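You operate a simulated robot arm through the tools that you are given. There is no shell and no other tool. Be economical: measure what you need, move in short steps, check, and stop when the job is done.

You run a simulated two-armed robot. Do the job below in one go: nothing can be reset, and whatever is moved stays where it is left.

JOB
Put the green rag on the top of the green bench away on the top of the blue bench. Then put the thick brake pad on the top of the green bench away on the shelf under the grey bench. Then take the blue rag on the top of the green bench and put it away on the top of the blue bench. Then open the bottom drawer of the green bench, take the copper strip that says "26" from the top of the green bench and leave it in the inside of the green bench's bottom drawer and shut the drawer again. Then open the middle drawer of the blue bench, take the cardboard core from the top of the green bench and put it in the inside of the middle drawer and shut the drawer again. Then open the middle drawer of the green bench, take the presspaper piece on the top of the green bench and put it away in the inside of the green bench's middle drawer and shut the drawer again. Then put the brown paper roll that says "LOT 62" from the top of the green bench on top of the black reel there. Then put the brown board piece on the top of the green bench away on the shelf under the grey table. Then put one of the copper bars from the clear middle of the grey bench on top of the blue reel there. Then take the tape measure and leave it on the green sheet on the top of the grey cabinet. The order counts. Set down upright: cardboard core, brown paper roll, tape measure.

Only the result counts: the job must be done as asked and must still hold three seconds after the hand-in. Knocking over, shifting, dropping, spilling or breaking anything else fails it. Flat cloth is picked up by pressing the open fingertips on it (5 to 10 N) and closing them slowly along it; thin cloth reads only 2 to 8 mm in the jaws.

ROBOT AND FRAMES
Two 7-joint arms with two-finger parallel grippers on one trunk, on a base that drives. Base frame: it is fixed to the floor where the robot stands at the start and does not move with it; the origin is under the middle of the robot, x ahead of it, y to its left, z up; the surface under the hand at the start is at about z = 0.85. Units: m, rad, N and s.
The left shoulder is at the start at [0.07, 0.13, 1.212], the right one opposite. With the tool pointing down near the work surface each hand reaches from about 0.1 to 0.5 m from the robot's upright axis, wherever it stands, measured 20 degrees to its own side. Places, roughly: blue rag (10x6x4 cm) [0.9, 0, 0.9]; blue reel [0.5, -3.75, 1]; bottom drawer of the green bench [0.3, -1.7, 0.4]; brown board piece (8x4x2 cm) [0.3, -1.7, 0.9]; brown paper roll [0.25, -1.5, 1]; cardboard core (6x6x9 cm) [0.3, -0.2, 0.9]; copper bar (4x4x12 cm) [0.6, -3.5, 0.9]; copper strip [0.5, -0.5, 0.75]; green rag (10x6x4 cm) [0.8, 0, 0.9]; green sheet [-6, 1.75, 1]; inside of the green bench's bottom drawer [0.5, -1.7, 0.3]; inside of the green bench's middle drawer [0.5, -1.7, 0.5]; inside of the middle drawer [0.9, 1.9, 0.4]; middle drawer of the blue bench [0.7, 1.9, 0.5]; middle drawer of the green bench [0.3, -1.7, 0.5]; presspaper piece [0.5, -0.75, 0.75]; reel [0.5, -1, 0.75]; shelf under the grey bench [0.8, -4.2, 0.2]; shelf under the grey table [0.8, -7.6, 0.2]; tape measure (8x4x7 cm) [-5.9, 1.7, 1]; thick brake pad [0.75, -0.25, 1]; top of the blue bench [0.8, 1.4, 0.9]. Payload 1.57 kg a hand.
Tool frame (each hand has its own): the origin (TCP) lies between the finger pads and is the grasp point; the fingertips stand 0.03 m ahead of it; z points along the fingers, y is the line along which they close. Largest opening 0.08 m; finger width 0.017, thickness 0.012; the body of the gripper, 0.04 by 0.082 m, starts 0.08 m behind the TCP.
Orientation is that of the tool frame in the base frame, as a unit quaternion [w, x, y, z]. With the fingers straight down and closing along the base's y, the tool's x points along the base's -x, its y along +y and its z along -z.

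CONTROLS
- The arms move only by the tool apply_moves. It takes "left_increments", "right_increments" or both (then of equal length, played together; a hand with none holds still); each is a list of rows, each a list of 7 numbers: the shift along the base's x, y, z in m, then the turn, a rotation vector about the base's x, y, z in rad, then the opening in per cent of the stroke, from 0 (shut) to 100 (fully open). In form: [[x, y, z, ax, ay, az, grip], ...]. A call has 1 to 20 rows; each row is the pose to reach, as a shift and turn from the pose commanded when the call began. Rows are played at 5 a second. More than 0.05 m and 0.15 rad between two rows, or a gripper value outside its range, and nothing of the call is played. Where a pose cannot be reached the arm comes as near as it can. A force on the tool above 40 N (or 10 N above the force at the start of the call, whichever is more), or a blocked arm, ends the call early, and 0.2 s more pass. Each finger travels about 0.108 m/s and halts on what it meets, pressing with about 41 N; the grip force reading is that of the motor and also rises with nothing between the fingers. The clock runs only during rows and for 0.2 s after the last one: add rows that repeat a pose to give the fingers time. It gives the time, the measured TCP pose, the force on the tool (base axes), the opening and the grip force at its end, in the units of the frame above (readings bear some noise), with the torque about the TCP (base axes, N m) and any sound that the robot's microphone picked up, and new pictures: "views" is both (left out), scene, wrist or none (wrist: the cameras of the hands that moved).
- Cameras (640 x 400 px; columns grow to the right, rows downward): "scene" is now at [0.1168, -0.0401, 1.4206]; the picture's right is [-0.53, -0.85, 0.00], its down [-0.65, 0.40, -0.65] and it looks along [0.55, -0.34, -0.76] (base axes); focal length 253 px, centre (320, 200). "left" rides on the left gripper at [0.072, 0.007, -0.122] in its tool frame; the picture's right is [-0.09, 1.00, 0.00], its down [-0.84, -0.08, -0.54] and it looks along [-0.54, -0.05, 0.84] (tool axes); focal length 238 px, centre (320, 200). "right" rides on the right gripper at [0.072, -0.007, -0.122] in its tool frame; the picture's right is [0.09, 1.00, 0.00], its down [-0.84, 0.08, -0.54] and it looks along [-0.54, 0.05, 0.84] (tool axes); focal length 238 px, centre (320, 200). There is no depth. A picture from a camera that has moved, and an enlarged one, comes with that camera's place and axes in the base frame and with its lens.
- lift_body(by): slides the trunk up (or, below 0, down) by that many m; the arms and the scene camera ride with it, the base frame stays. It gives what a move gives, with no picture.
- base_move(legs): drives the robot by 1 to 6 legs, each [ahead, left, turn to the left] in m, m and rad, along the robot's own axes; the way and the turn of a leg run together, so that a leg with both is an arc; at most 1.5 m and 3.142 rad a leg. The arms and the cameras ride along, it lands a little off, and it stops where it bumps. It gives what a move gives, and a new picture of the scene camera.
- aim_head(pan, tilt): turns the head with the scene camera to pan (to the left, within 1.501 rad either way) and tilt (down, from -0.506 to 1.204), counted from straight ahead of the robot. It gives what a move gives, and a new picture of the scene camera.
- close_up(camera, box): a new picture of the part [left, top, right, bottom] of that camera's present view, enlarged. The clock stands still meanwhile.
- sign_off(): hands the job in; it is judged then, once.

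Work in short steps. Places have to be worked out from the pictures, the camera data and where the tool is seen: move nearer, look again, correct. Check each grasp and each placing, and mend what went wrong. You have 588 turns and 360 pictures in all, those below and enlarged ones among them. Open the grippers and draw the arms clear of the work before you hand the job in, unless the task says otherwise; then end with one line.

The tools are called after "Call:" as a command line: name --argument value ..., lists and objects as JSON in quotes. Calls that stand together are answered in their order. apply_moves: Moves the arms, as the interface text tells. Its arguments: {"type":"object","properties":{"left_increments":{"type":"array"},"right_increments":{"type":"array"},"views":{"type":"string","enum":["both","scene","wrist","none"]}},"required":[]} The other tools are called the same way: lift_body (by) slides the trunk up or down; base_move (legs) drives the base; aim_head (pan, tilt) turns the head that bears the scene camera; close_up (camera, box) takes an enlarged picture of a part of a camera's view; sign_off () hands the job in.

At the start:

```text
clock: 0.0
left_tool_pos: [0.3278, -0.0089, 1.1649]
left_tool_rot: [-0.001, 0.0, 1.0, 0.0]
left_contact_force: [0.3, 0.0, -0.3]
left_moment: [0.0, -0.01, 0.02]
left_width: 0.0805
left_finger_force: 0.1
right_tool_pos: [0.2739, -0.3543, 1.1269]
right_tool_rot: [0.0, 0.0, 1.0, -0.001]
right_contact_force: [-1.0, -1.1, -0.1]
right_moment: [-0.03, 0.01, 0.0]
right_width: 0.08
right_finger_force: 0.2
trunk travel left (down, up): [-0.85, 0.09]
robot x, y, heading: [0.0032, -0.0032, -0.005]
head pan, tilt: [-0.553, 0.862]
```

scene: 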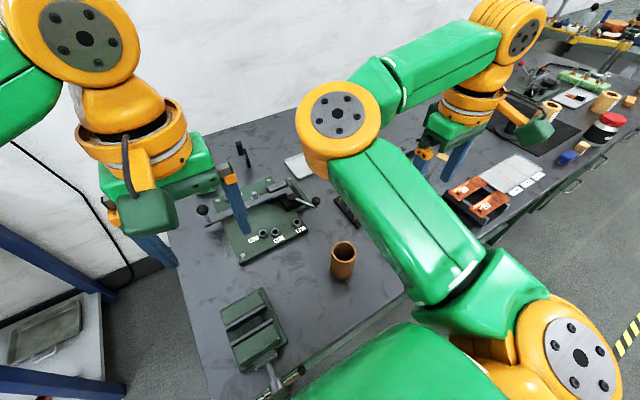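
right: 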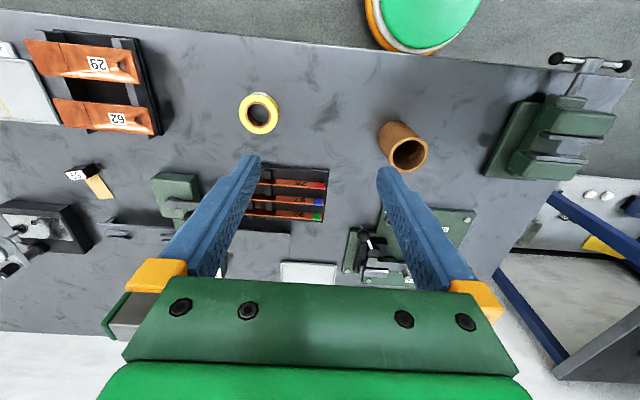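
left: 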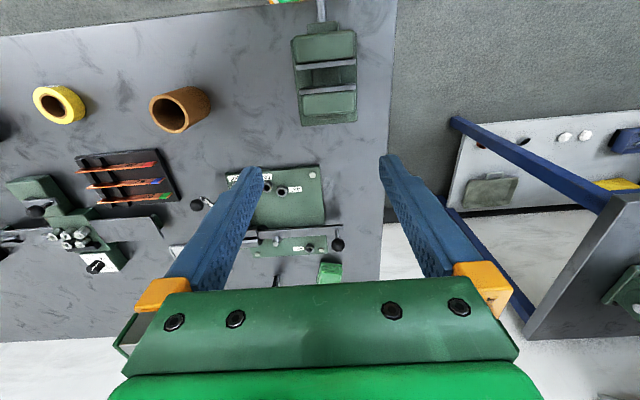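

The scene shows the green bench ahead with a vise, cores and racks; arms hide a lot. I look around with the head first.

Call:
aim_head --pan 0.0 --tilt 0.7

Call:
aim_head --pan -1.2 --tilt 0.5

Call:
aim_head --pan 1.0 --tilt 0.5

```text
clock: 1.0
left_tool_pos: [0.3284, -0.0094, 1.1668]
left_tool_rot: [0.0, 0.001, 1.0, -0.001]
left_contact_force: [0.9, -0.1, -0.7]
left_moment: [0.0, 0.03, 0.01]
left_width: 0.0796
left_finger_force: 0.0
right_tool_pos: [0.2742, -0.3554, 1.1273]
right_tool_rot: [0.001, 0.0, 1.0, 0.0]
right_contact_force: [0.2, -0.4, -0.9]
right_moment: [0.04, 0.02, 0.0]
right_width: 0.0799
right_finger_force: 0.2
trunk travel left (down, up): [-0.85, 0.09]
robot x, y, heading: [0.0029, -0.0014, 0.002]
head pan, tilt: [0.0, 0.7]
camera scene: at [0.1357, 0.0005, 1.4338], right [0.0, -1.0, 0.0], down [-0.64, 0.0, -0.76], along [0.76, 0.0, -0.64], focal length 253 px, centre (320, 200)
```

scene: 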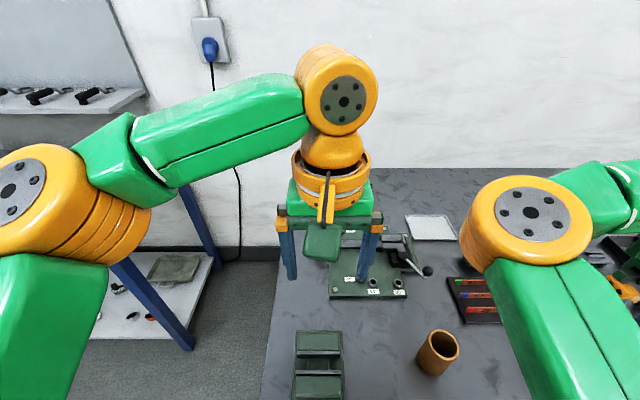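

```text
clock: 2.4
left_tool_pos: [0.3278, -0.0091, 1.1666]
left_tool_rot: [0.0, -0.001, 1.0, 0.001]
left_contact_force: [-0.1, 0.5, 0.6]
left_moment: [-0.02, -0.02, 0.05]
left_width: 0.0803
left_finger_force: 0.1
right_tool_pos: [0.2726, -0.3551, 1.1276]
right_tool_rot: [0.0, 0.001, 1.0, -0.001]
right_contact_force: [0.1, 0.5, 1.0]
right_moment: [0.01, -0.01, -0.03]
right_width: 0.0801
right_finger_force: 0.1
trunk travel left (down, up): [-0.85, 0.09]
robot x, y, heading: [0.0026, -0.0041, 0.0]
head pan, tilt: [-1.201, 0.499]
camera scene: at [0.0839, -0.0842, 1.4515], right [-0.93, -0.36, 0.0], down [-0.17, 0.45, -0.88], along [0.32, -0.82, -0.48], focal length 253 px, centre (320, 200)
```

scene: 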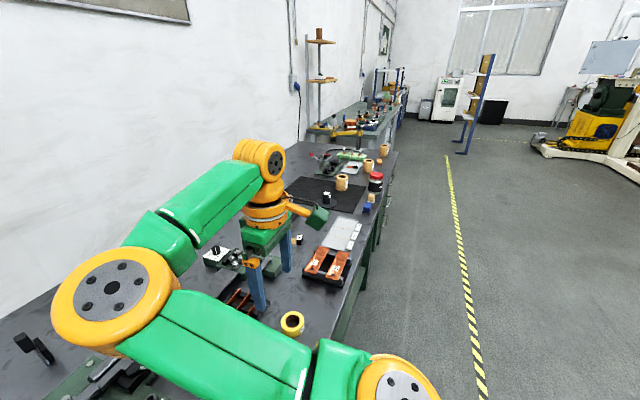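

```text
clock: 4.4
left_tool_pos: [0.3286, -0.01, 1.1656]
left_tool_rot: [0.0, 0.0, 1.0, 0.0]
left_contact_force: [-0.2, 0.1, 0.3]
left_moment: [0.02, -0.02, 0.02]
left_width: 0.08
left_finger_force: 0.1
right_tool_pos: [0.2739, -0.3557, 1.1268]
right_tool_rot: [0.0, 0.001, 1.0, -0.001]
right_contact_force: [-0.4, -0.2, 0.3]
right_moment: [0.01, 0.01, -0.02]
right_width: 0.08
right_finger_force: 0.0
trunk travel left (down, up): [-0.85, 0.09]
robot x, y, heading: [0.0007, 0.0009, -0.002]
head pan, tilt: [1.0, 0.499]
camera scene: at [0.1001, 0.0771, 1.4515], right [0.84, -0.54, 0.0], down [-0.26, -0.4, -0.88], along [0.47, 0.74, -0.48], focal length 253 px, centre (320, 200)
```

scene: 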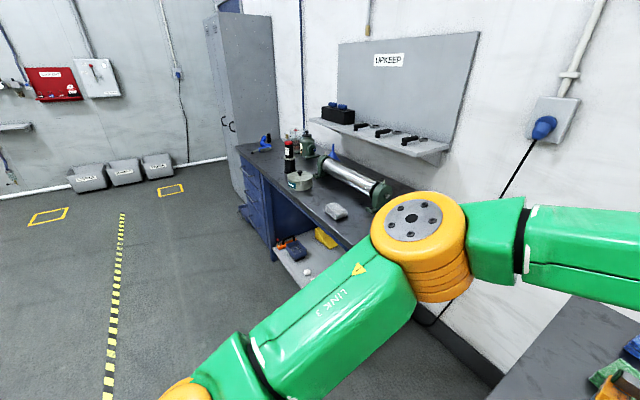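

The green rag seems to sit near (0.74,-0.03) at the back. I test the left arm's forward reach at height and look with the wrist camera.

Call:
apply_moves --left_increments '[[0.05, 0, 0, 0, 0, 0, 100], [0.1, 0, 0, 0, 0, 0, 100], [0.15, 0, 0, 0, 0, 0, 100], [0.2, 0, 0, 0, 0, 0, 100], [0.25, 0, 0, 0, 0, 0, 100], [0.3, 0, 0, 0, 0, 0, 100]]' --views "both"

Call:
aim_head --pan 0.3 --tilt 0.7

```text
clock: 5.8
left_tool_pos: [0.4551, 0.042, 1.1023]
left_tool_rot: [0.0, -0.001, 1.0, 0.0]
left_contact_force: [-0.6, -0.2, -0.3]
left_moment: [-0.01, 0.01, 0.02]
left_width: 0.0799
left_finger_force: 0.2
left hand out of reach, approached as far as the arm can: row 2, 3, 4, 5, 6
right_tool_pos: [0.2741, -0.355, 1.1273]
right_tool_rot: [0.0, 0.0, 1.0, -0.001]
right_contact_force: [0.2, 0.1, -0.4]
right_moment: [-0.06, 0.0, 0.02]
right_width: 0.0801
right_finger_force: 0.0
trunk travel left (down, up): [-0.85, 0.09]
robot x, y, heading: [-0.0038, -0.0023, -0.001]
head pan, tilt: [1.0, 0.499]
camera scene: at [0.1002, 0.0777, 1.4515], right [0.84, -0.54, 0.0], down [-0.26, -0.4, -0.88], along [0.47, 0.74, -0.48], focal length 253 px, centre (320, 200)
camera left: at [0.384, 0.049, 1.2256], right [0.09, 1.0, 0.0], down [0.84, -0.08, 0.54], along [0.54, -0.05, -0.84], focal length 238 px, centre (320, 200)
```

scene: 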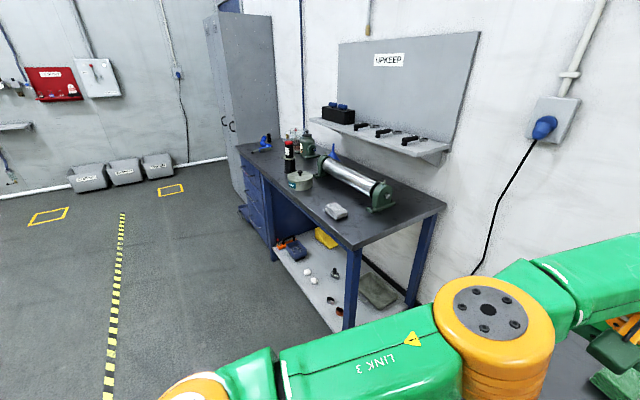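
left: 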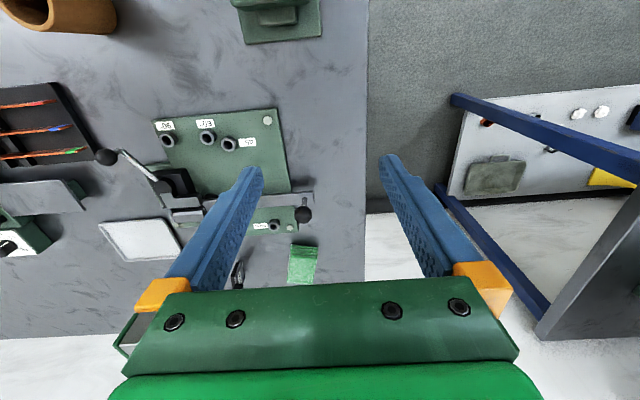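

```text
clock: 6.9
left_tool_pos: [0.4545, 0.0413, 1.1047]
left_tool_rot: [0.0, 0.0, 1.0, 0.0]
left_contact_force: [0.8, -0.1, -0.2]
left_moment: [0.0, 0.01, 0.02]
left_width: 0.0799
left_finger_force: 0.1
right_tool_pos: [0.2744, -0.3567, 1.1276]
right_tool_rot: [-0.001, 0.0, 1.0, -0.002]
right_contact_force: [-0.2, -0.4, -0.9]
right_moment: [0.03, 0.0, 0.01]
right_width: 0.08
right_finger_force: 0.1
trunk travel left (down, up): [-0.85, 0.09]
robot x, y, heading: [-0.0022, -0.0014, -0.001]
head pan, tilt: [0.3, 0.7]
camera scene: at [0.1318, 0.0257, 1.4338], right [0.3, -0.95, 0.0], down [-0.61, -0.19, -0.77], along [0.73, 0.23, -0.64], focal length 253 px, centre (320, 200)
```

scene: 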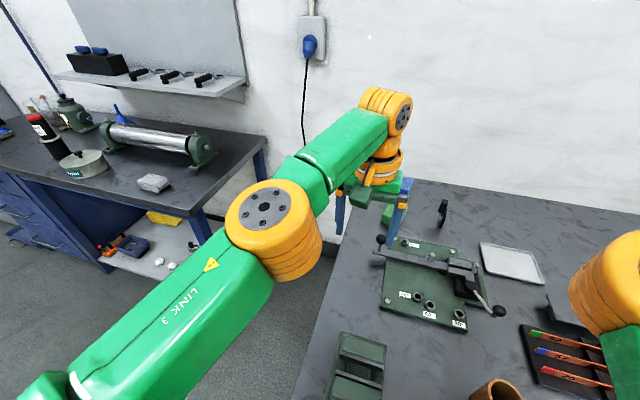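

Rag is at about (0.775,-0.025), out of reach from here; the gap between benches is at y≈0.11..0.63. I drive left and ahead toward (0.4,0.4), with arms over the bench height.

Call:
base_move --legs '[[0, 0.42, 0], [0.25, 0, 0]]'

```text
clock: 10.9
left_tool_pos: [0.6939, 0.4756, 1.1046]
left_tool_rot: [0.001, -0.004, 1.0, 0.0]
left_contact_force: [1.0, 0.1, 0.7]
left_moment: [0.02, -0.01, 0.01]
left_width: 0.0801
left_finger_force: 0.0
right_tool_pos: [0.5145, 0.0773, 1.1262]
right_tool_rot: [0.002, -0.003, 1.0, 0.0]
right_contact_force: [0.3, 0.7, -0.1]
right_moment: [-0.01, -0.02, -0.01]
right_width: 0.0799
right_finger_force: 0.1
trunk travel left (down, up): [-0.85, 0.09]
robot x, y, heading: [0.2435, 0.4285, 0.007]
head pan, tilt: [0.3, 0.7]
camera scene: at [0.3705, 0.4576, 1.4342], right [0.3, -0.95, 0.0], down [-0.61, -0.19, -0.77], along [0.73, 0.23, -0.64], focal length 253 px, centre (320, 200)
```

scene: 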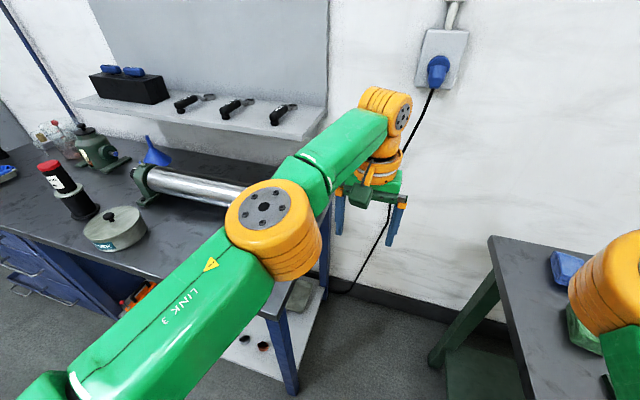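

Both rags visible at the back-left of the green bench. I go ahead a bit more and look right.

Call:
base_move --legs '[[0.2, -0.02, 0]]'

Call:
aim_head --pan -0.7 --tilt 0.8

```text
clock: 12.5
left_tool_pos: [0.8913, 0.4602, 1.1047]
left_tool_rot: [0.001, -0.006, 1.0, 0.001]
left_contact_force: [0.2, 0.0, 0.2]
left_moment: [-0.02, -0.01, 0.0]
left_width: 0.0801
left_finger_force: 0.1
right_tool_pos: [0.716, 0.0613, 1.1285]
right_tool_rot: [0.001, -0.007, 1.0, -0.001]
right_contact_force: [-0.4, 0.0, 0.1]
right_moment: [-0.05, 0.0, 0.0]
right_width: 0.08
right_finger_force: 0.0
trunk travel left (down, up): [-0.85, 0.09]
robot x, y, heading: [0.442, 0.413, 0.011]
head pan, tilt: [0.3, 0.7]
camera scene: at [0.5682, 0.4412, 1.4342], right [0.31, -0.95, 0.0], down [-0.61, -0.2, -0.77], along [0.73, 0.23, -0.64], focal length 253 px, centre (320, 200)
```

scene: 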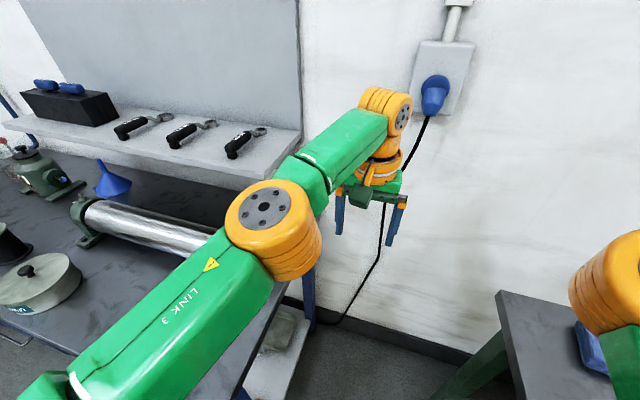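

```text
clock: 13.8
left_tool_pos: [0.8952, 0.4599, 1.1041]
left_tool_rot: [0.0, -0.006, 1.0, 0.0]
left_contact_force: [-0.4, -0.5, -0.4]
left_moment: [0.04, 0.0, 0.0]
left_width: 0.0801
left_finger_force: 0.1
right_tool_pos: [0.718, 0.062, 1.127]
right_tool_rot: [0.001, -0.006, 1.0, -0.001]
right_contact_force: [0.3, 0.8, 0.3]
right_moment: [0.0, -0.01, -0.03]
right_width: 0.08
right_finger_force: 0.0
trunk travel left (down, up): [-0.85, 0.09]
robot x, y, heading: [0.4438, 0.4108, 0.013]
head pan, tilt: [-0.7, 0.799]
camera scene: at [0.5536, 0.3636, 1.4256], right [-0.63, -0.77, 0.0], down [-0.55, 0.45, -0.7], along [0.54, -0.44, -0.72], focal length 253 px, centre (320, 200)
```

scene: 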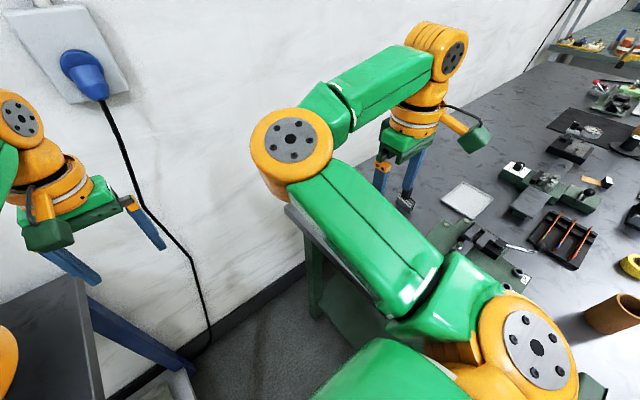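

The arm hides the rags from the head; I use the right wrist camera above the rag.

Call:
apply_moves --right_increments '[[0, -0.045, 0, 0, 0, 0, 100], [0, -0.09, 0, 0, 0, 0, 100]]' --views "wrist"

```text
clock: 14.4
left_tool_pos: [0.8935, 0.4575, 1.1039]
left_tool_rot: [0.0, -0.006, 1.0, 0.002]
left_contact_force: [-0.9, -0.5, -0.5]
left_moment: [0.04, 0.01, 0.0]
left_width: 0.0801
left_finger_force: 0.1
right_tool_pos: [0.7209, -0.0324, 1.1245]
right_tool_rot: [0.001, -0.006, 1.0, 0.0]
right_contact_force: [0.9, -0.7, -0.3]
right_moment: [0.0, 0.01, 0.0]
right_width: 0.0799
right_finger_force: 0.1
trunk travel left (down, up): [-0.85, 0.09]
robot x, y, heading: [0.4387, 0.4163, 0.013]
head pan, tilt: [-0.7, 0.799]
camera right: at [0.6485, -0.04, 1.2467], right [-0.1, 0.99, 0.0], down [0.84, 0.09, 0.54], along [0.54, 0.06, -0.84], focal length 238 px, centre (320, 200)
```

right: 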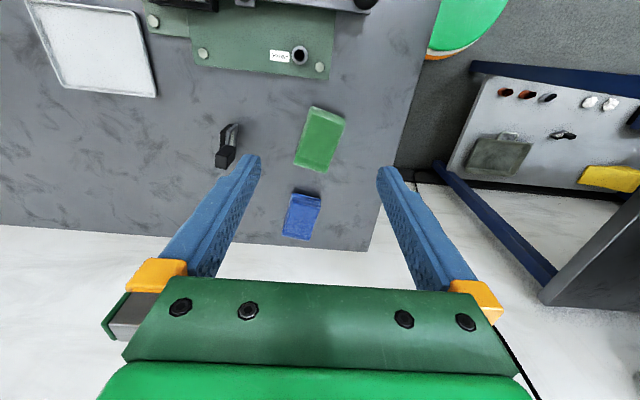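

Green rag centre ≈(0.775,-0.027), long axis nearly along x turned about -13°; blue rag ≈(0.93,-0.046). I pull the left hand back and drive slightly closer.

Call:
apply_moves --left_increments '[[-0.05, 0, 0, 0, 0, 0, 100], [-0.1, 0, 0, 0, 0, 0, 100], [-0.15, 0, 0.02, 0, 0, 0, 100], [-0.2, 0, 0.04, 0, 0, 0, 100]]' --views "none"

Call:
base_move --legs '[[0.1, -0.07, 0]]'

```text
refused: row 3 steps farther than a row can; nothing moved
```

```text
clock: 15.7
left_tool_pos: [0.9944, 0.3948, 1.1049]
left_tool_rot: [0.001, -0.006, 1.0, -0.001]
left_contact_force: [-0.3, 0.5, -0.4]
left_moment: [-0.01, -0.03, 0.03]
left_width: 0.0799
left_finger_force: 0.0
right_tool_pos: [0.8213, -0.0941, 1.1267]
right_tool_rot: [0.001, -0.008, 1.0, -0.002]
right_contact_force: [-0.5, 0.2, -0.2]
right_moment: [0.01, -0.02, 0.01]
right_width: 0.0799
right_finger_force: 0.1
trunk travel left (down, up): [-0.85, 0.09]
robot x, y, heading: [0.543, 0.3434, 0.017]
head pan, tilt: [-0.7, 0.799]
camera scene: at [0.6522, 0.298, 1.426], right [-0.63, -0.77, 0.0], down [-0.55, 0.45, -0.7], along [0.54, -0.44, -0.71], focal length 253 px, centre (320, 200)
```

scene: 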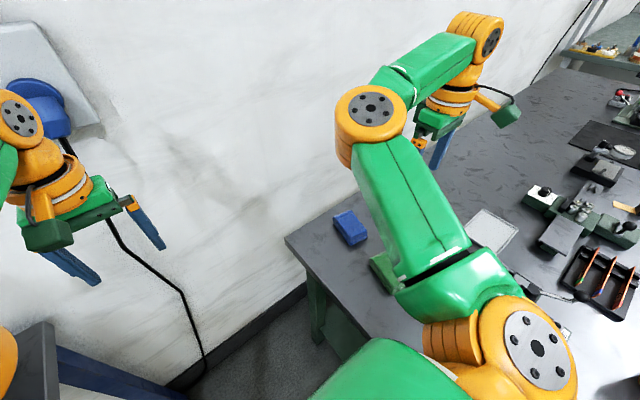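

Move right hand over the green rag (yaw -0.23), lower to z≈0.97 and look; left hand pulled back at the same time.

Call:
apply_moves --right_increments '[[-0.02, 0.03, 0, 0, 0, -0.12, 70], [-0.046, 0.067, 0, 0, 0, -0.23, 70], [-0.046, 0.067, -0.05, 0, 0, -0.23, 70], [-0.046, 0.067, -0.1, 0, 0, -0.23, 70], [-0.046, 0.067, -0.14, 0, 0, -0.23, 70]]' --left_increments '[[-0.05, 0, 0, 0, 0, 0, 100], [-0.1, 0, 0, 0, 0, 0, 100], [-0.14, 0, 0.02, 0, 0, 0, 100], [-0.18, 0, 0.04, 0, 0, 0, 100], [-0.2, 0, 0.04, 0, 0, 0, 100]]' --views "wrist"

```text
clock: 16.9
left_tool_pos: [0.7944, 0.3949, 1.1442]
left_tool_rot: [0.0, -0.008, 1.0, -0.001]
left_contact_force: [-0.1, 0.8, 0.7]
left_moment: [-0.07, 0.01, -0.01]
left_width: 0.08
left_finger_force: 0.1
left hand out of reach, approached as far as the arm can: row 1, 2
right_tool_pos: [0.7785, -0.0304, 0.9863]
right_tool_rot: [0.001, 0.106, 0.994, -0.001]
right_contact_force: [0.0, 0.0, -0.4]
right_moment: [-0.05, 0.03, 0.0]
right_width: 0.0559
right_finger_force: 0.0
trunk travel left (down, up): [-0.85, 0.09]
robot x, y, heading: [0.541, 0.3486, 0.013]
head pan, tilt: [-0.7, 0.799]
camera right: at [0.7079, -0.0212, 1.1082], right [0.12, 0.99, 0.0], down [0.83, -0.1, 0.54], along [0.54, -0.07, -0.84], focal length 238 px, centre (320, 200)
camera left: at [0.7224, 0.4011, 1.266], right [0.08, 1.0, 0.0], down [0.84, -0.06, 0.54], along [0.54, -0.04, -0.84], focal length 238 px, centre (320, 200)
```

right: 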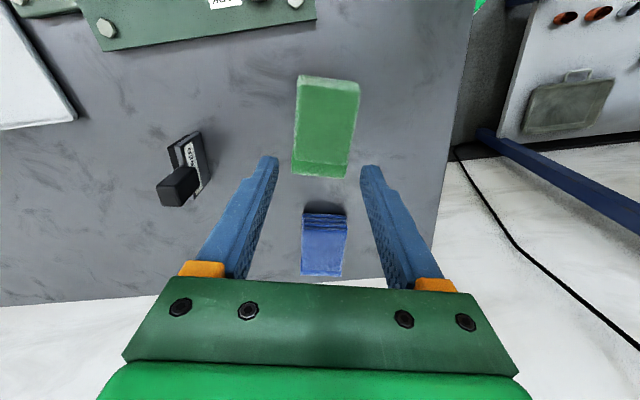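
left: 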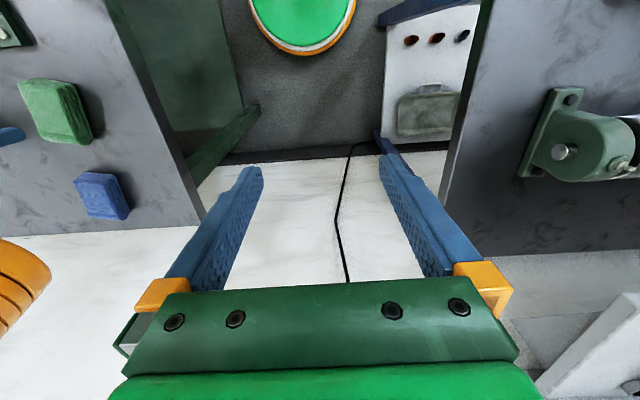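

Rag is a folded pad ~6 cm wide right under the hand. Narrow to ~30 mm and descend till contact.

Call:
apply_moves --right_increments '[[-0.008, 0.001, -0.03, 0, 0, 0, 40], [-0.008, 0.001, -0.06, 0, 0, 0, 40], [-0.008, 0.001, -0.07, 0, 0, 0, 40]]' --views "wrist"

```text
clock: 17.7
left_tool_pos: [0.7959, 0.3933, 1.1442]
left_tool_rot: [0.0, -0.007, 1.0, 0.0]
left_contact_force: [-0.4, 0.4, -0.2]
left_moment: [-0.01, 0.06, 0.02]
left_width: 0.0801
left_finger_force: 0.1
right_tool_pos: [0.7717, -0.0289, 0.9153]
right_tool_rot: [0.0, 0.107, 0.994, -0.002]
right_contact_force: [-0.3, 0.9, 0.0]
right_moment: [0.02, -0.01, 0.0]
right_width: 0.0318
right_finger_force: 0.0
trunk travel left (down, up): [-0.85, 0.09]
robot x, y, heading: [0.5409, 0.3448, 0.013]
head pan, tilt: [-0.7, 0.799]
camera right: at [0.7003, -0.0192, 1.0363], right [0.12, 0.99, 0.0], down [0.83, -0.1, 0.54], along [0.54, -0.07, -0.84], focal length 238 px, centre (320, 200)
```

right: 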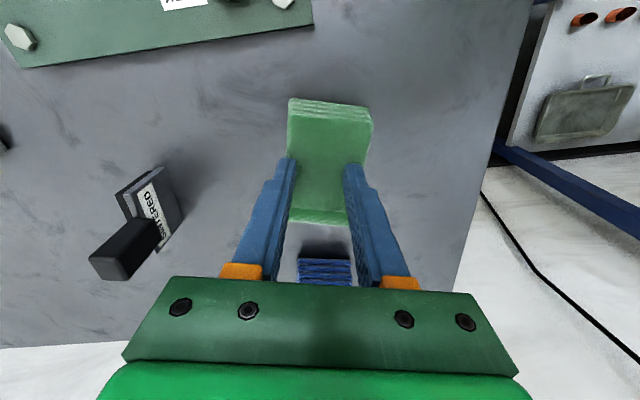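

Tips are just above the pad. Lower in small steps watching force.

Call:
apply_moves --right_increments '[[0, 0.003, -0.005, 0, 0, 0, 40], [0, 0.003, -0.01, 0, 0, 0, 40]]' --views "none"

Call:
apply_moves --right_increments '[[0, 0, -0.005, 0, 0, 0, 40], [0, 0, -0.01, 0, 0, 0, 40]]' --views "none"

```text
clock: 18.1
left_tool_pos: [0.7929, 0.3963, 1.1437]
left_tool_rot: [0.002, -0.008, 1.0, -0.001]
left_contact_force: [0.1, 0.5, 0.0]
left_moment: [-0.03, -0.01, 0.04]
left_width: 0.0799
left_finger_force: 0.0
right_tool_pos: [0.7711, -0.0273, 0.915]
right_tool_rot: [0.006, 0.108, 0.994, -0.009]
right_contact_force: [-0.4, -1.6, 17.5]
right_moment: [0.27, -0.04, 0.04]
right_width: 0.0303
right_finger_force: 0.0
trunk travel left (down, up): [-0.85, 0.09]
robot x, y, heading: [0.5422, 0.3471, 0.013]
head pan, tilt: [-0.7, 0.799]
stopped in row 2 (right hand): the force on the tool passed its limit at 47 N (the readings are from after the stop); the commanded pose is now the measured one
```

```text
clock: 18.5
left_tool_pos: [0.7918, 0.3978, 1.1444]
left_tool_rot: [0.002, -0.007, 1.0, -0.002]
left_contact_force: [0.6, 0.1, 0.1]
left_moment: [-0.01, 0.0, 0.01]
left_width: 0.0801
left_finger_force: 0.0
right_tool_pos: [0.771, -0.0266, 0.9131]
right_tool_rot: [0.008, 0.108, 0.994, -0.013]
right_contact_force: [-2.1, 1.0, 27.7]
right_moment: [0.6, 0.03, 0.11]
right_width: 0.0319
right_finger_force: 0.0
trunk travel left (down, up): [-0.85, 0.09]
robot x, y, heading: [0.5394, 0.3466, 0.013]
head pan, tilt: [-0.7, 0.799]
stopped in row 1 (right hand): the force on the tool passed its limit at 46 N (the readings are from after the stop); the commanded pose is now the measured one
```

Contact at z≈0.914 (tips ~0.885), very stiff. Ease up to ~8 N.

Call:
apply_moves --right_increments '[[0, 0, 0.0015, 0, 0, 0, 40], [0, 0, 0.0015, 0, 0, 0, 40]]' --views "none"

```text
clock: 19.1
left_tool_pos: [0.7914, 0.3967, 1.1455]
left_tool_rot: [0.002, -0.007, 1.0, -0.002]
left_contact_force: [0.5, 0.1, 0.3]
left_moment: [-0.01, 0.01, 0.01]
left_width: 0.0801
left_finger_force: 0.0
right_tool_pos: [0.7714, -0.0274, 0.9134]
right_tool_rot: [0.008, 0.109, 0.994, -0.011]
right_contact_force: [-3.1, 2.4, 18.9]
right_moment: [0.45, 0.08, 0.06]
right_width: 0.0323
right_finger_force: 0.5
trunk travel left (down, up): [-0.85, 0.09]
robot x, y, heading: [0.5412, 0.3455, 0.014]
head pan, tilt: [-0.7, 0.799]
```

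Call:
apply_moves --right_increments '[[0, 0, 0.0015, 0, 0, 0, 40], [0, 0, 0.0018, 0, 0, 0, 40]]' --views "none"

```text
clock: 19.7
left_tool_pos: [0.7933, 0.3931, 1.1442]
left_tool_rot: [0.001, -0.007, 1.0, 0.001]
left_contact_force: [0.2, 0.4, -0.5]
left_moment: [0.01, 0.03, 0.03]
left_width: 0.0803
left_finger_force: 0.1
right_tool_pos: [0.7732, -0.0288, 0.914]
right_tool_rot: [0.006, 0.107, 0.994, -0.01]
right_contact_force: [-1.9, 1.4, 3.7]
right_moment: [0.07, 0.07, 0.04]
right_width: 0.0325
right_finger_force: 0.3
trunk travel left (down, up): [-0.85, 0.09]
robot x, y, heading: [0.5418, 0.3452, 0.011]
head pan, tilt: [-0.7, 0.799]
```

Force 3.7 N; press 0.5 mm more and close slowly.

Call:
apply_moves --right_increments '[[0, 0, -0.0005, 0, 0, 0, 40], [0, 0, -0.0005, 0, 0, 0, 36], [0, 0, -0.0005, 0, 0, 0, 32], [0, 0, -0.0005, 0, 0, 0, 28], [0, 0, -0.0005, 0, 0, 0, 24], [0, 0, -0.0005, 0, 0, 0, 20], [0, 0, -0.0005, 0, 0, 0, 16], [0, 0, -0.0005, 0, 0, 0, 12], [0, 0, -0.0005, 0, 0, 0, 8], [0, 0, -0.0005, 0, 0, 0, 4], [0, 0, -0.0005, 0, 0, 0, 0], [0, 0, -0.0005, 0, 0, 0, 0]]' --views "wrist"

```text
clock: 22.3
left_tool_pos: [0.7941, 0.3936, 1.144]
left_tool_rot: [-0.001, -0.007, 1.0, 0.001]
left_contact_force: [0.2, -1.3, -0.8]
left_moment: [-0.02, 0.03, 0.02]
left_width: 0.0801
left_finger_force: 0.1
right_tool_pos: [0.7743, -0.0287, 0.9126]
right_tool_rot: [0.007, 0.108, 0.994, -0.009]
right_contact_force: [-0.6, 1.0, 2.6]
right_moment: [0.04, 0.01, 0.01]
right_width: 0.0
right_finger_force: 21.6
trunk travel left (down, up): [-0.85, 0.09]
robot x, y, heading: [0.5427, 0.3446, 0.016]
head pan, tilt: [-0.7, 0.799]
camera right: at [0.7012, -0.0178, 1.0347], right [0.12, 0.99, -0.02], down [0.83, -0.09, 0.55], along [0.55, -0.08, -0.83], focal length 238 px, centre (320, 200)
```

right: 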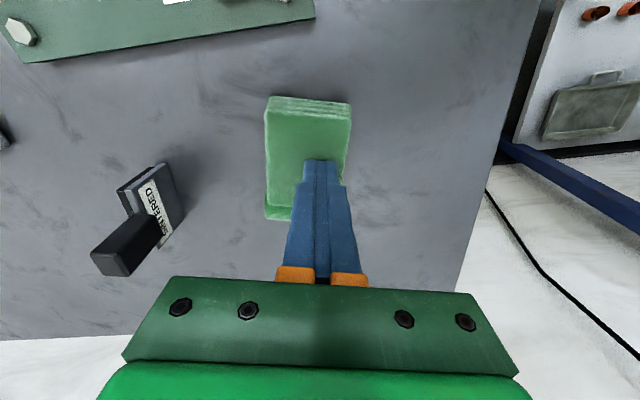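

No pinch; the pad just slid ~1 cm. It is a 6 cm wide block, so I lift, open fully, recentre and look before straddling it.

Call:
apply_moves --right_increments '[[0, 0, 0.03, 0, 0, 0, 20], [-0.005, -0.008, 0.03, 0, 0, 0, 60], [-0.005, -0.008, 0.03, 0, 0, 0, 100], [-0.005, -0.008, 0.03, 0, 0, 0, 100]]' --views "wrist"

```text
clock: 23.3
left_tool_pos: [0.795, 0.3921, 1.144]
left_tool_rot: [0.0, -0.007, 1.0, 0.0]
left_contact_force: [0.4, 0.1, -0.1]
left_moment: [-0.02, 0.02, 0.01]
left_width: 0.0799
left_finger_force: 0.0
right_tool_pos: [0.7682, -0.0369, 0.9436]
right_tool_rot: [0.006, 0.108, 0.994, -0.009]
right_contact_force: [-0.2, 1.0, -0.6]
right_moment: [0.0, 0.02, -0.04]
right_width: 0.0798
right_finger_force: 0.2
trunk travel left (down, up): [-0.85, 0.09]
robot x, y, heading: [0.5422, 0.3441, 0.013]
head pan, tilt: [-0.7, 0.799]
camera right: at [0.695, -0.0258, 1.0648], right [0.12, 0.99, -0.02], down [0.83, -0.09, 0.55], along [0.55, -0.08, -0.83], focal length 238 px, centre (320, 200)
```

right: 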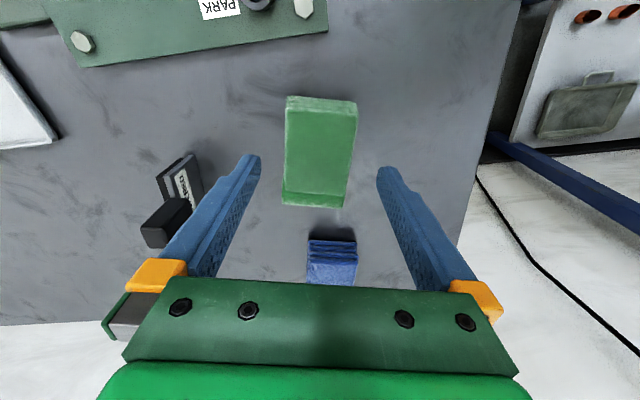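

Pad centred between fingers; brake pad well clear. Descend straddling, to TCP z≈0.892.

Call:
apply_moves --right_increments '[[-0.003, 0, -0.02, 0, 0, 0, 100], [-0.006, 0, -0.04, 0, 0, 0, 100], [-0.006, 0, -0.051, 0, 0, 0, 100]]' --views "wrist"

```text
clock: 24.1
left_tool_pos: [0.7941, 0.3934, 1.1442]
left_tool_rot: [0.0, -0.007, 1.0, 0.0]
left_contact_force: [0.8, 0.8, 0.3]
left_moment: [-0.01, 0.01, -0.01]
left_width: 0.08
left_finger_force: 0.0
right_tool_pos: [0.7612, -0.0368, 0.8916]
right_tool_rot: [0.006, 0.108, 0.994, -0.009]
right_contact_force: [0.1, -0.6, 0.2]
right_moment: [-0.03, -0.01, -0.01]
right_width: 0.08
right_finger_force: 0.0
trunk travel left (down, up): [-0.85, 0.09]
robot x, y, heading: [0.5441, 0.3405, 0.015]
head pan, tilt: [-0.7, 0.799]
camera right: at [0.6882, -0.0253, 1.012], right [0.12, 0.99, -0.02], down [0.83, -0.09, 0.55], along [0.55, -0.08, -0.83], focal length 238 px, centre (320, 200)
```

right: 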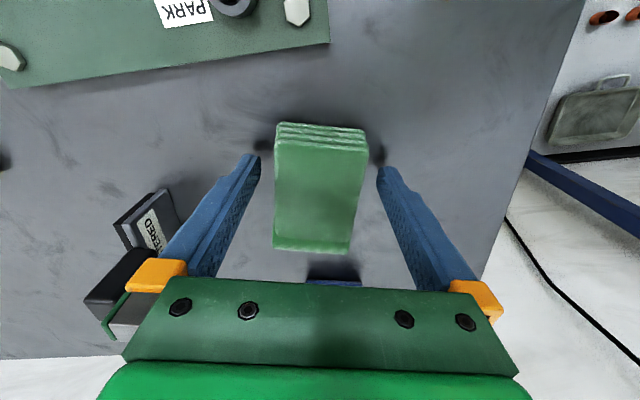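

Straddled well; move 1.5 cm forward to the middle and close.

Call:
apply_moves --right_increments '[[0.015, -0.001, 0, 0, 0, 0, 100], [0.015, -0.001, 0, 0, 0, 0, 80], [0.015, -0.001, 0, 0, 0, 0, 60], [0.015, -0.001, 0, 0, 0, 0, 40], [0.015, -0.001, 0, 0, 0, 0, 20], [0.015, -0.001, 0, 0, 0, 0, 0], [0.015, -0.001, 0, 0, 0, 0, 0]]' --views "wrist"

```text
clock: 25.7
left_tool_pos: [0.7947, 0.3909, 1.1444]
left_tool_rot: [0.0, -0.007, 1.0, 0.0]
left_contact_force: [-0.8, 0.0, -0.5]
left_moment: [0.02, 0.01, 0.02]
left_width: 0.0801
left_finger_force: 0.0
right_tool_pos: [0.7764, -0.0383, 0.8921]
right_tool_rot: [0.006, 0.108, 0.994, -0.01]
right_contact_force: [0.1, 0.0, -0.7]
right_moment: [0.03, -0.02, 0.02]
right_width: 0.0591
right_finger_force: 41.1
trunk travel left (down, up): [-0.85, 0.09]
robot x, y, heading: [0.5416, 0.3458, 0.013]
head pan, tilt: [-0.7, 0.799]
camera right: at [0.7034, -0.0269, 1.0125], right [0.12, 0.99, -0.02], down [0.83, -0.09, 0.55], along [0.55, -0.08, -0.83], focal length 238 px, centre (320, 200)
```

right: 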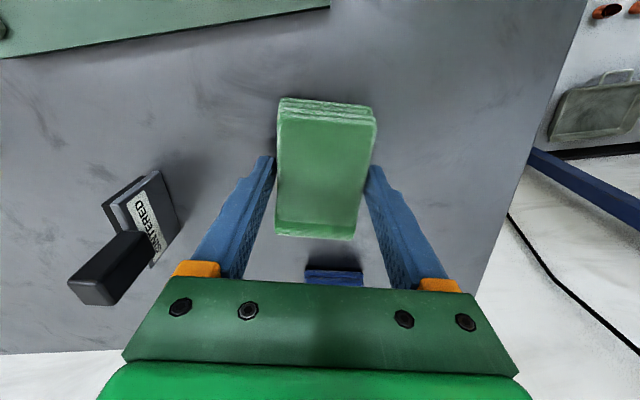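

Gripped at 59 mm. Lift and verify, then back the base out.

Call:
apply_moves --right_increments '[[0, 0, 0.04, 0, 0, 0, 0], [0, 0, 0.09, 0, 0, 0, 0], [0, 0, 0.14, 0, 0, 0, 0], [0, 0, 0.19, 0, 0, 0, 0]]' --views "wrist"

Call:
base_move --legs '[[-0.25, 0.06, 0]]'

Call:
aim_head --pan 0.5 --tilt 0.7

```text
clock: 26.7
left_tool_pos: [0.7947, 0.3933, 1.1434]
left_tool_rot: [0.0, -0.006, 1.0, 0.0]
left_contact_force: [-0.1, -0.4, 0.6]
left_moment: [0.03, -0.02, -0.01]
left_width: 0.0803
left_finger_force: 0.0
right_tool_pos: [0.7753, -0.0339, 1.0835]
right_tool_rot: [0.006, 0.109, 0.994, -0.008]
right_contact_force: [-0.8, 0.4, 0.2]
right_moment: [0.03, 0.04, 0.0]
right_width: 0.0589
right_finger_force: 40.8
trunk travel left (down, up): [-0.85, 0.09]
robot x, y, heading: [0.5441, 0.3422, 0.013]
head pan, tilt: [-0.7, 0.799]
camera right: at [0.7016, -0.023, 1.2044], right [0.13, 0.99, -0.02], down [0.83, -0.09, 0.55], along [0.55, -0.08, -0.83], focal length 238 px, centre (320, 200)
```

right: 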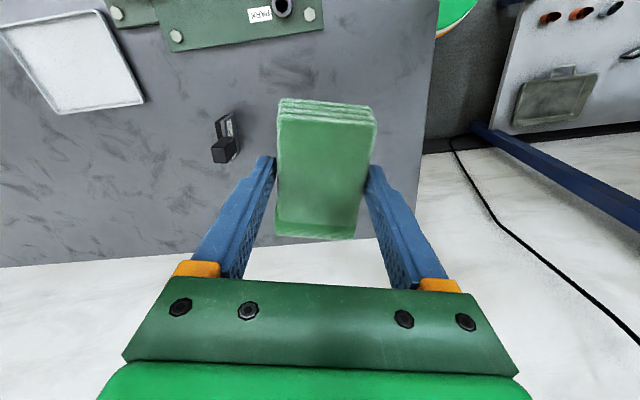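

```text
clock: 28.6
left_tool_pos: [0.5388, 0.4505, 1.1435]
left_tool_rot: [-0.001, -0.012, 1.0, 0.0]
left_contact_force: [1.0, 0.0, 0.2]
left_moment: [-0.01, -0.01, 0.01]
left_width: 0.0801
left_finger_force: 0.1
right_tool_pos: [0.5238, 0.0217, 1.0827]
right_tool_rot: [0.006, 0.103, 0.995, -0.009]
right_contact_force: [-0.8, 0.3, -1.0]
right_moment: [0.0, 0.03, 0.0]
right_width: 0.0587
right_finger_force: 40.5
trunk travel left (down, up): [-0.85, 0.09]
robot x, y, heading: [0.2859, 0.3981, 0.025]
head pan, tilt: [-0.7, 0.799]
camera scene: at [0.4014, 0.3513, 1.4252], right [-0.63, -0.78, 0.0], down [-0.56, 0.45, -0.7], along [0.54, -0.44, -0.72], focal length 253 px, centre (320, 200)
```

scene: 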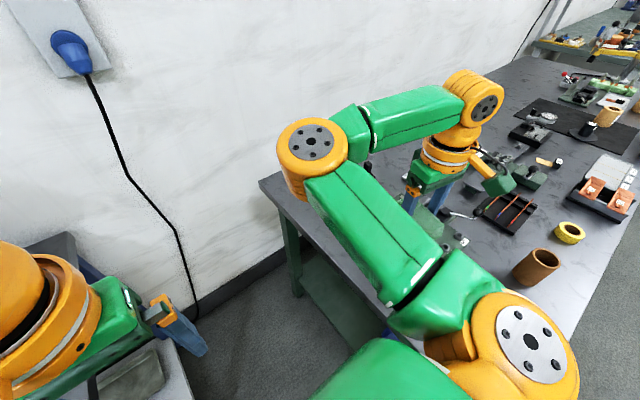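

```text
clock: 30.0
left_tool_pos: [0.5365, 0.45, 1.144]
left_tool_rot: [0.0, -0.013, 1.0, 0.0]
left_contact_force: [0.0, -0.6, 0.7]
left_moment: [0.01, -0.02, 0.01]
left_width: 0.0801
left_finger_force: 0.1
right_tool_pos: [0.5215, 0.0217, 1.0825]
right_tool_rot: [0.006, 0.103, 0.995, -0.01]
right_contact_force: [0.0, -0.4, 0.2]
right_moment: [0.0, -0.03, 0.01]
right_width: 0.0588
right_finger_force: 40.7
trunk travel left (down, up): [-0.85, 0.09]
robot x, y, heading: [0.2866, 0.4034, 0.025]
head pan, tilt: [0.499, 0.7]
camera scene: at [0.409, 0.4448, 1.4338], right [0.5, -0.87, 0.0], down [-0.56, -0.32, -0.76], along [0.66, 0.38, -0.64], focal length 253 px, centre (320, 200)
```

scene: 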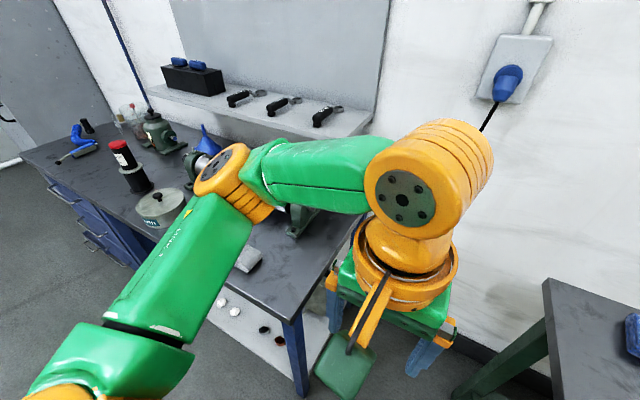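

Drive left ~0.48 so the right hand comes over the near right corner of the blue bench.

Call:
base_move --legs '[[-0.05, 0.5, 0]]'

Call:
aim_head --pan -0.2 --tilt 0.8

```text
clock: 32.9
left_tool_pos: [0.475, 0.9432, 1.1427]
left_tool_rot: [0.0, -0.012, 1.0, 0.001]
left_contact_force: [0.3, -0.5, 0.2]
left_moment: [-0.01, -0.01, 0.04]
left_width: 0.0801
left_finger_force: 0.0
right_tool_pos: [0.4582, 0.5151, 1.0821]
right_tool_rot: [0.006, 0.104, 0.995, -0.009]
right_contact_force: [0.8, -0.1, 0.0]
right_moment: [0.0, 0.01, -0.01]
right_width: 0.0589
right_finger_force: 40.8
trunk travel left (down, up): [-0.85, 0.09]
robot x, y, heading: [0.2223, 0.8924, 0.022]
head pan, tilt: [0.499, 0.7]
camera scene: at [0.3476, 0.9379, 1.4338], right [0.5, -0.87, 0.0], down [-0.56, -0.32, -0.77], along [0.66, 0.38, -0.64], focal length 253 px, centre (320, 200)
```

scene: 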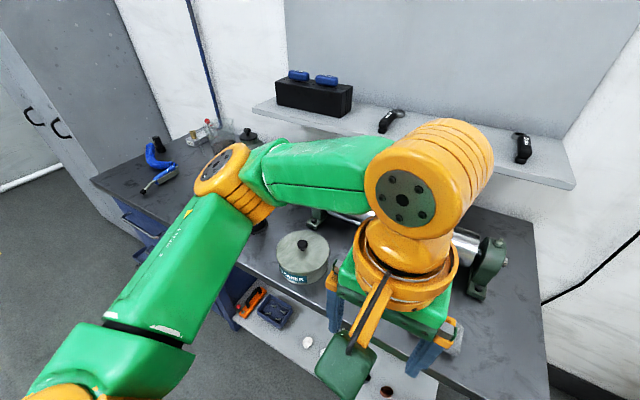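

```text
clock: 34.0
left_tool_pos: [0.475, 0.9454, 1.1435]
left_tool_rot: [0.0, -0.011, 1.0, 0.0]
left_contact_force: [-0.7, 0.4, 0.7]
left_moment: [-0.01, 0.0, 0.01]
left_width: 0.0801
left_finger_force: 0.1
right_tool_pos: [0.4579, 0.5172, 1.0832]
right_tool_rot: [0.006, 0.104, 0.995, -0.009]
right_contact_force: [0.4, 0.3, -1.2]
right_moment: [-0.01, 0.0, 0.03]
right_width: 0.0588
right_finger_force: 40.9
trunk travel left (down, up): [-0.85, 0.09]
robot x, y, heading: [0.2211, 0.8953, 0.021]
head pan, tilt: [-0.201, 0.799]
camera scene: at [0.353, 0.8833, 1.4256], right [-0.18, -0.98, 0.0], down [-0.71, 0.13, -0.7], along [0.69, -0.12, -0.72], focal length 253 px, centre (320, 200)
```

scene: 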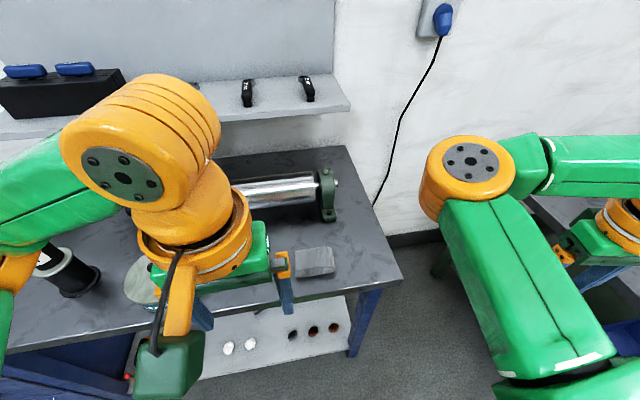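

Free spot on the blue bench at about (0.70,0.715), right of the grey block. Drive ahead 0.12, then move the hand over it.

Call:
base_move --legs '[[0.13, 0, 0]]'

Call:
apply_moves --right_increments '[[0.02, 0.045, 0, 0, 0, 0.05, 0], [0.04, 0.09, 0, 0, 0, 0.1, 0], [0.06, 0.13, 0, 0, 0, 0.15, 0], [0.08, 0.17, 0, 0, 0, 0.2, 0], [0.105, 0.198, 0, 0, 0, 0.2, 0], [0.105, 0.198, -0.05, 0, 0, 0.2, 0], [0.105, 0.198, -0.1, 0, 0, 0.2, 0]]' --views "both"

```text
clock: 35.3
left_tool_pos: [0.6003, 0.9498, 1.1449]
left_tool_rot: [0.002, -0.013, 1.0, 0.0]
left_contact_force: [-0.1, 1.0, -0.4]
left_moment: [0.04, -0.01, 0.03]
left_width: 0.0801
left_finger_force: 0.0
right_tool_pos: [0.5862, 0.52, 1.0836]
right_tool_rot: [0.008, 0.102, 0.995, -0.009]
right_contact_force: [-0.4, -1.2, -0.5]
right_moment: [-0.01, -0.03, 0.04]
right_width: 0.0588
right_finger_force: 40.8
trunk travel left (down, up): [-0.85, 0.09]
robot x, y, heading: [0.3478, 0.901, 0.028]
head pan, tilt: [-0.201, 0.799]
camera scene: at [0.478, 0.8866, 1.426], right [-0.17, -0.98, 0.0], down [-0.7, 0.13, -0.7], along [0.69, -0.12, -0.71], focal length 253 px, centre (320, 200)
```

scene: 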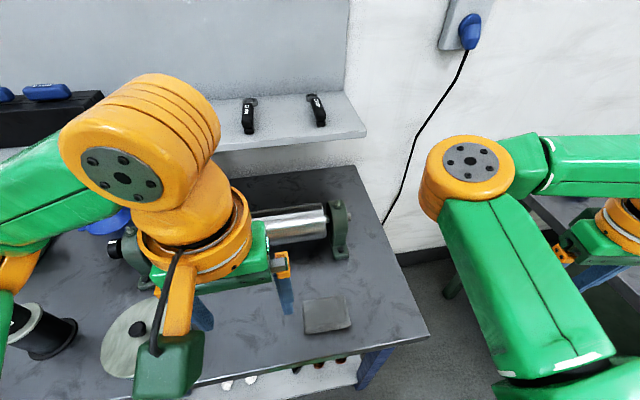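

```text
clock: 36.9
left_tool_pos: [0.6061, 0.948, 1.1448]
left_tool_rot: [0.0, -0.012, 1.0, 0.0]
left_contact_force: [-0.5, 0.9, 1.3]
left_moment: [0.01, 0.0, 0.0]
left_width: 0.0801
left_finger_force: 0.1
right_tool_pos: [0.741, 0.6762, 0.9543]
right_tool_rot: [0.006, 0.003, 1.0, -0.008]
right_contact_force: [-0.2, 0.0, -1.2]
right_moment: [-0.02, 0.02, -0.04]
right_width: 0.0589
right_finger_force: 40.7
right hand out of reach, approached as far as the arm can: row 3, 4, 5, 6, 7
trunk travel left (down, up): [-0.85, 0.09]
robot x, y, heading: [0.3487, 0.8964, 0.02]
head pan, tilt: [-0.201, 0.799]
camera scene: at [0.4836, 0.8865, 1.4255], right [-0.17, -0.98, 0.0], down [-0.71, 0.13, -0.7], along [0.69, -0.12, -0.72], focal length 253 px, centre (320, 200)
camera right: at [0.6671, 0.6726, 1.0742], right [-0.09, 1.0, -0.02], down [0.83, 0.08, 0.55], along [0.55, 0.03, -0.83], focal length 238 px, centre (320, 200)
```

scene: 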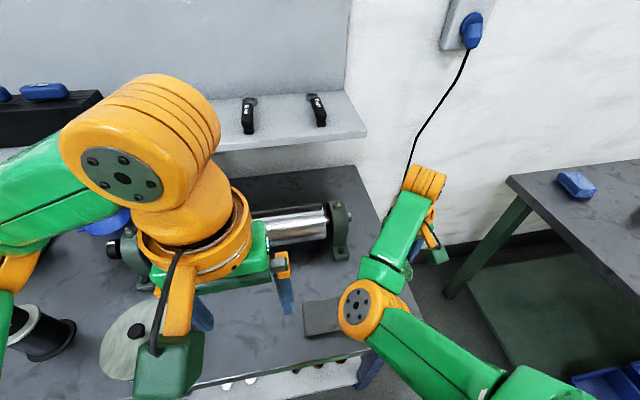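
right: 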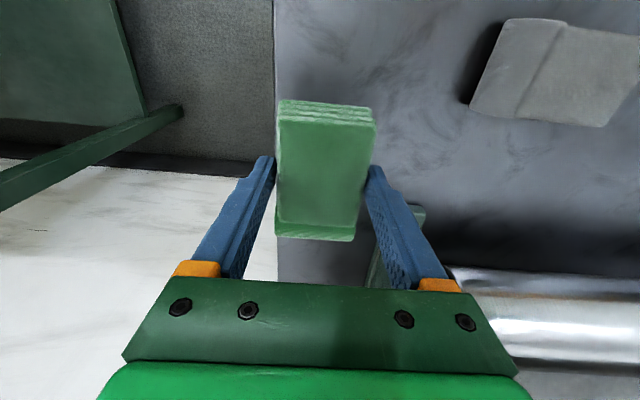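

Hand came out at (0.741,0.676); correct toward (0.705,0.705) and lower slightly.

Call:
apply_moves --right_increments '[[-0.018, 0.015, 0, 0, 0, 0, 0], [-0.035, 0.03, 0, 0, 0, 0, 0], [-0.035, 0.03, -0.03, 0, 0, 0, 0], [-0.035, 0.03, -0.045, 0, 0, 0, 0]]' --views "wrist"

```text
clock: 38.1
left_tool_pos: [0.6033, 0.9493, 1.1441]
left_tool_rot: [0.0, -0.014, 1.0, 0.0]
left_contact_force: [-0.4, 0.2, -0.5]
left_moment: [0.0, 0.0, -0.03]
left_width: 0.0801
left_finger_force: 0.0
right_tool_pos: [0.7342, 0.6861, 0.9305]
right_tool_rot: [0.051, 0.024, 0.998, -0.035]
right_contact_force: [-0.8, -0.1, -0.7]
right_moment: [-0.01, -0.03, 0.03]
right_width: 0.0589
right_finger_force: 41.0
right hand out of reach, approached as far as the arm can: row 1, 2, 3, 4
trunk travel left (down, up): [-0.85, 0.09]
robot x, y, heading: [0.3521, 0.8997, 0.022]
head pan, tilt: [-0.201, 0.799]
stopped in row 4 (right hand): the arm was blocked; the commanded pose is now the measured one
camera right: at [0.6497, 0.6897, 1.0436], right [-0.04, 1.0, -0.08], down [0.78, 0.08, 0.62], along [0.62, -0.04, -0.78], focal length 238 px, centre (320, 200)
```

right: 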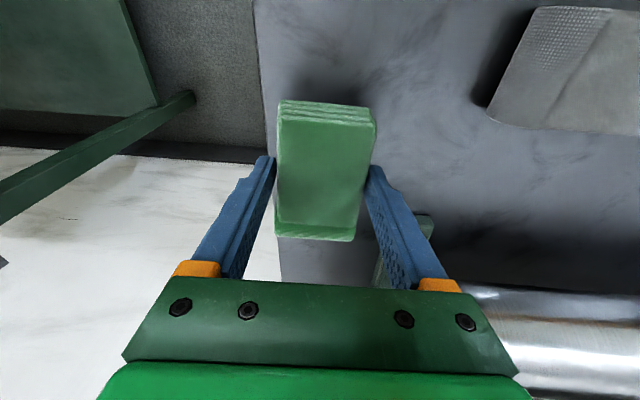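

The arm is near a joint limit here. I raise it, swing the hand back to the comfortable side pose, then turn the base left instead.

Call:
apply_moves --right_increments '[[0, 0, 0.04, 0, 0, 0, 0], [0, -0.02, 0.08, 0, 0, 0, 0], [-0.03, -0.05, 0.1, 0, 0, 0, 0], [-0.06, -0.08, 0.12, 0, 0, 0, 0], [-0.09, -0.11, 0.13, 0, 0, -0.05, 0], [-0.12, -0.14, 0.14, 0, 0, -0.1, 0], [-0.15, -0.166, 0.14, 0, 0, -0.15, 0]]' --views "none"

```text
clock: 39.7
left_tool_pos: [0.6027, 0.9478, 1.144]
left_tool_rot: [0.0, -0.013, 1.0, 0.0]
left_contact_force: [0.2, 1.0, -0.1]
left_moment: [0.04, -0.02, 0.01]
left_width: 0.0799
left_finger_force: 0.0
right_tool_pos: [0.5813, 0.5208, 1.0701]
right_tool_rot: [0.047, 0.095, 0.994, -0.032]
right_contact_force: [-1.7, 0.0, 0.0]
right_moment: [0.01, -0.02, 0.01]
right_width: 0.059
right_finger_force: 40.4
right hand out of reach, approached as far as the arm can: row 1, 2, 3, 4
trunk travel left (down, up): [-0.85, 0.09]
robot x, y, heading: [0.3506, 0.8973, 0.021]
head pan, tilt: [-0.201, 0.799]
```

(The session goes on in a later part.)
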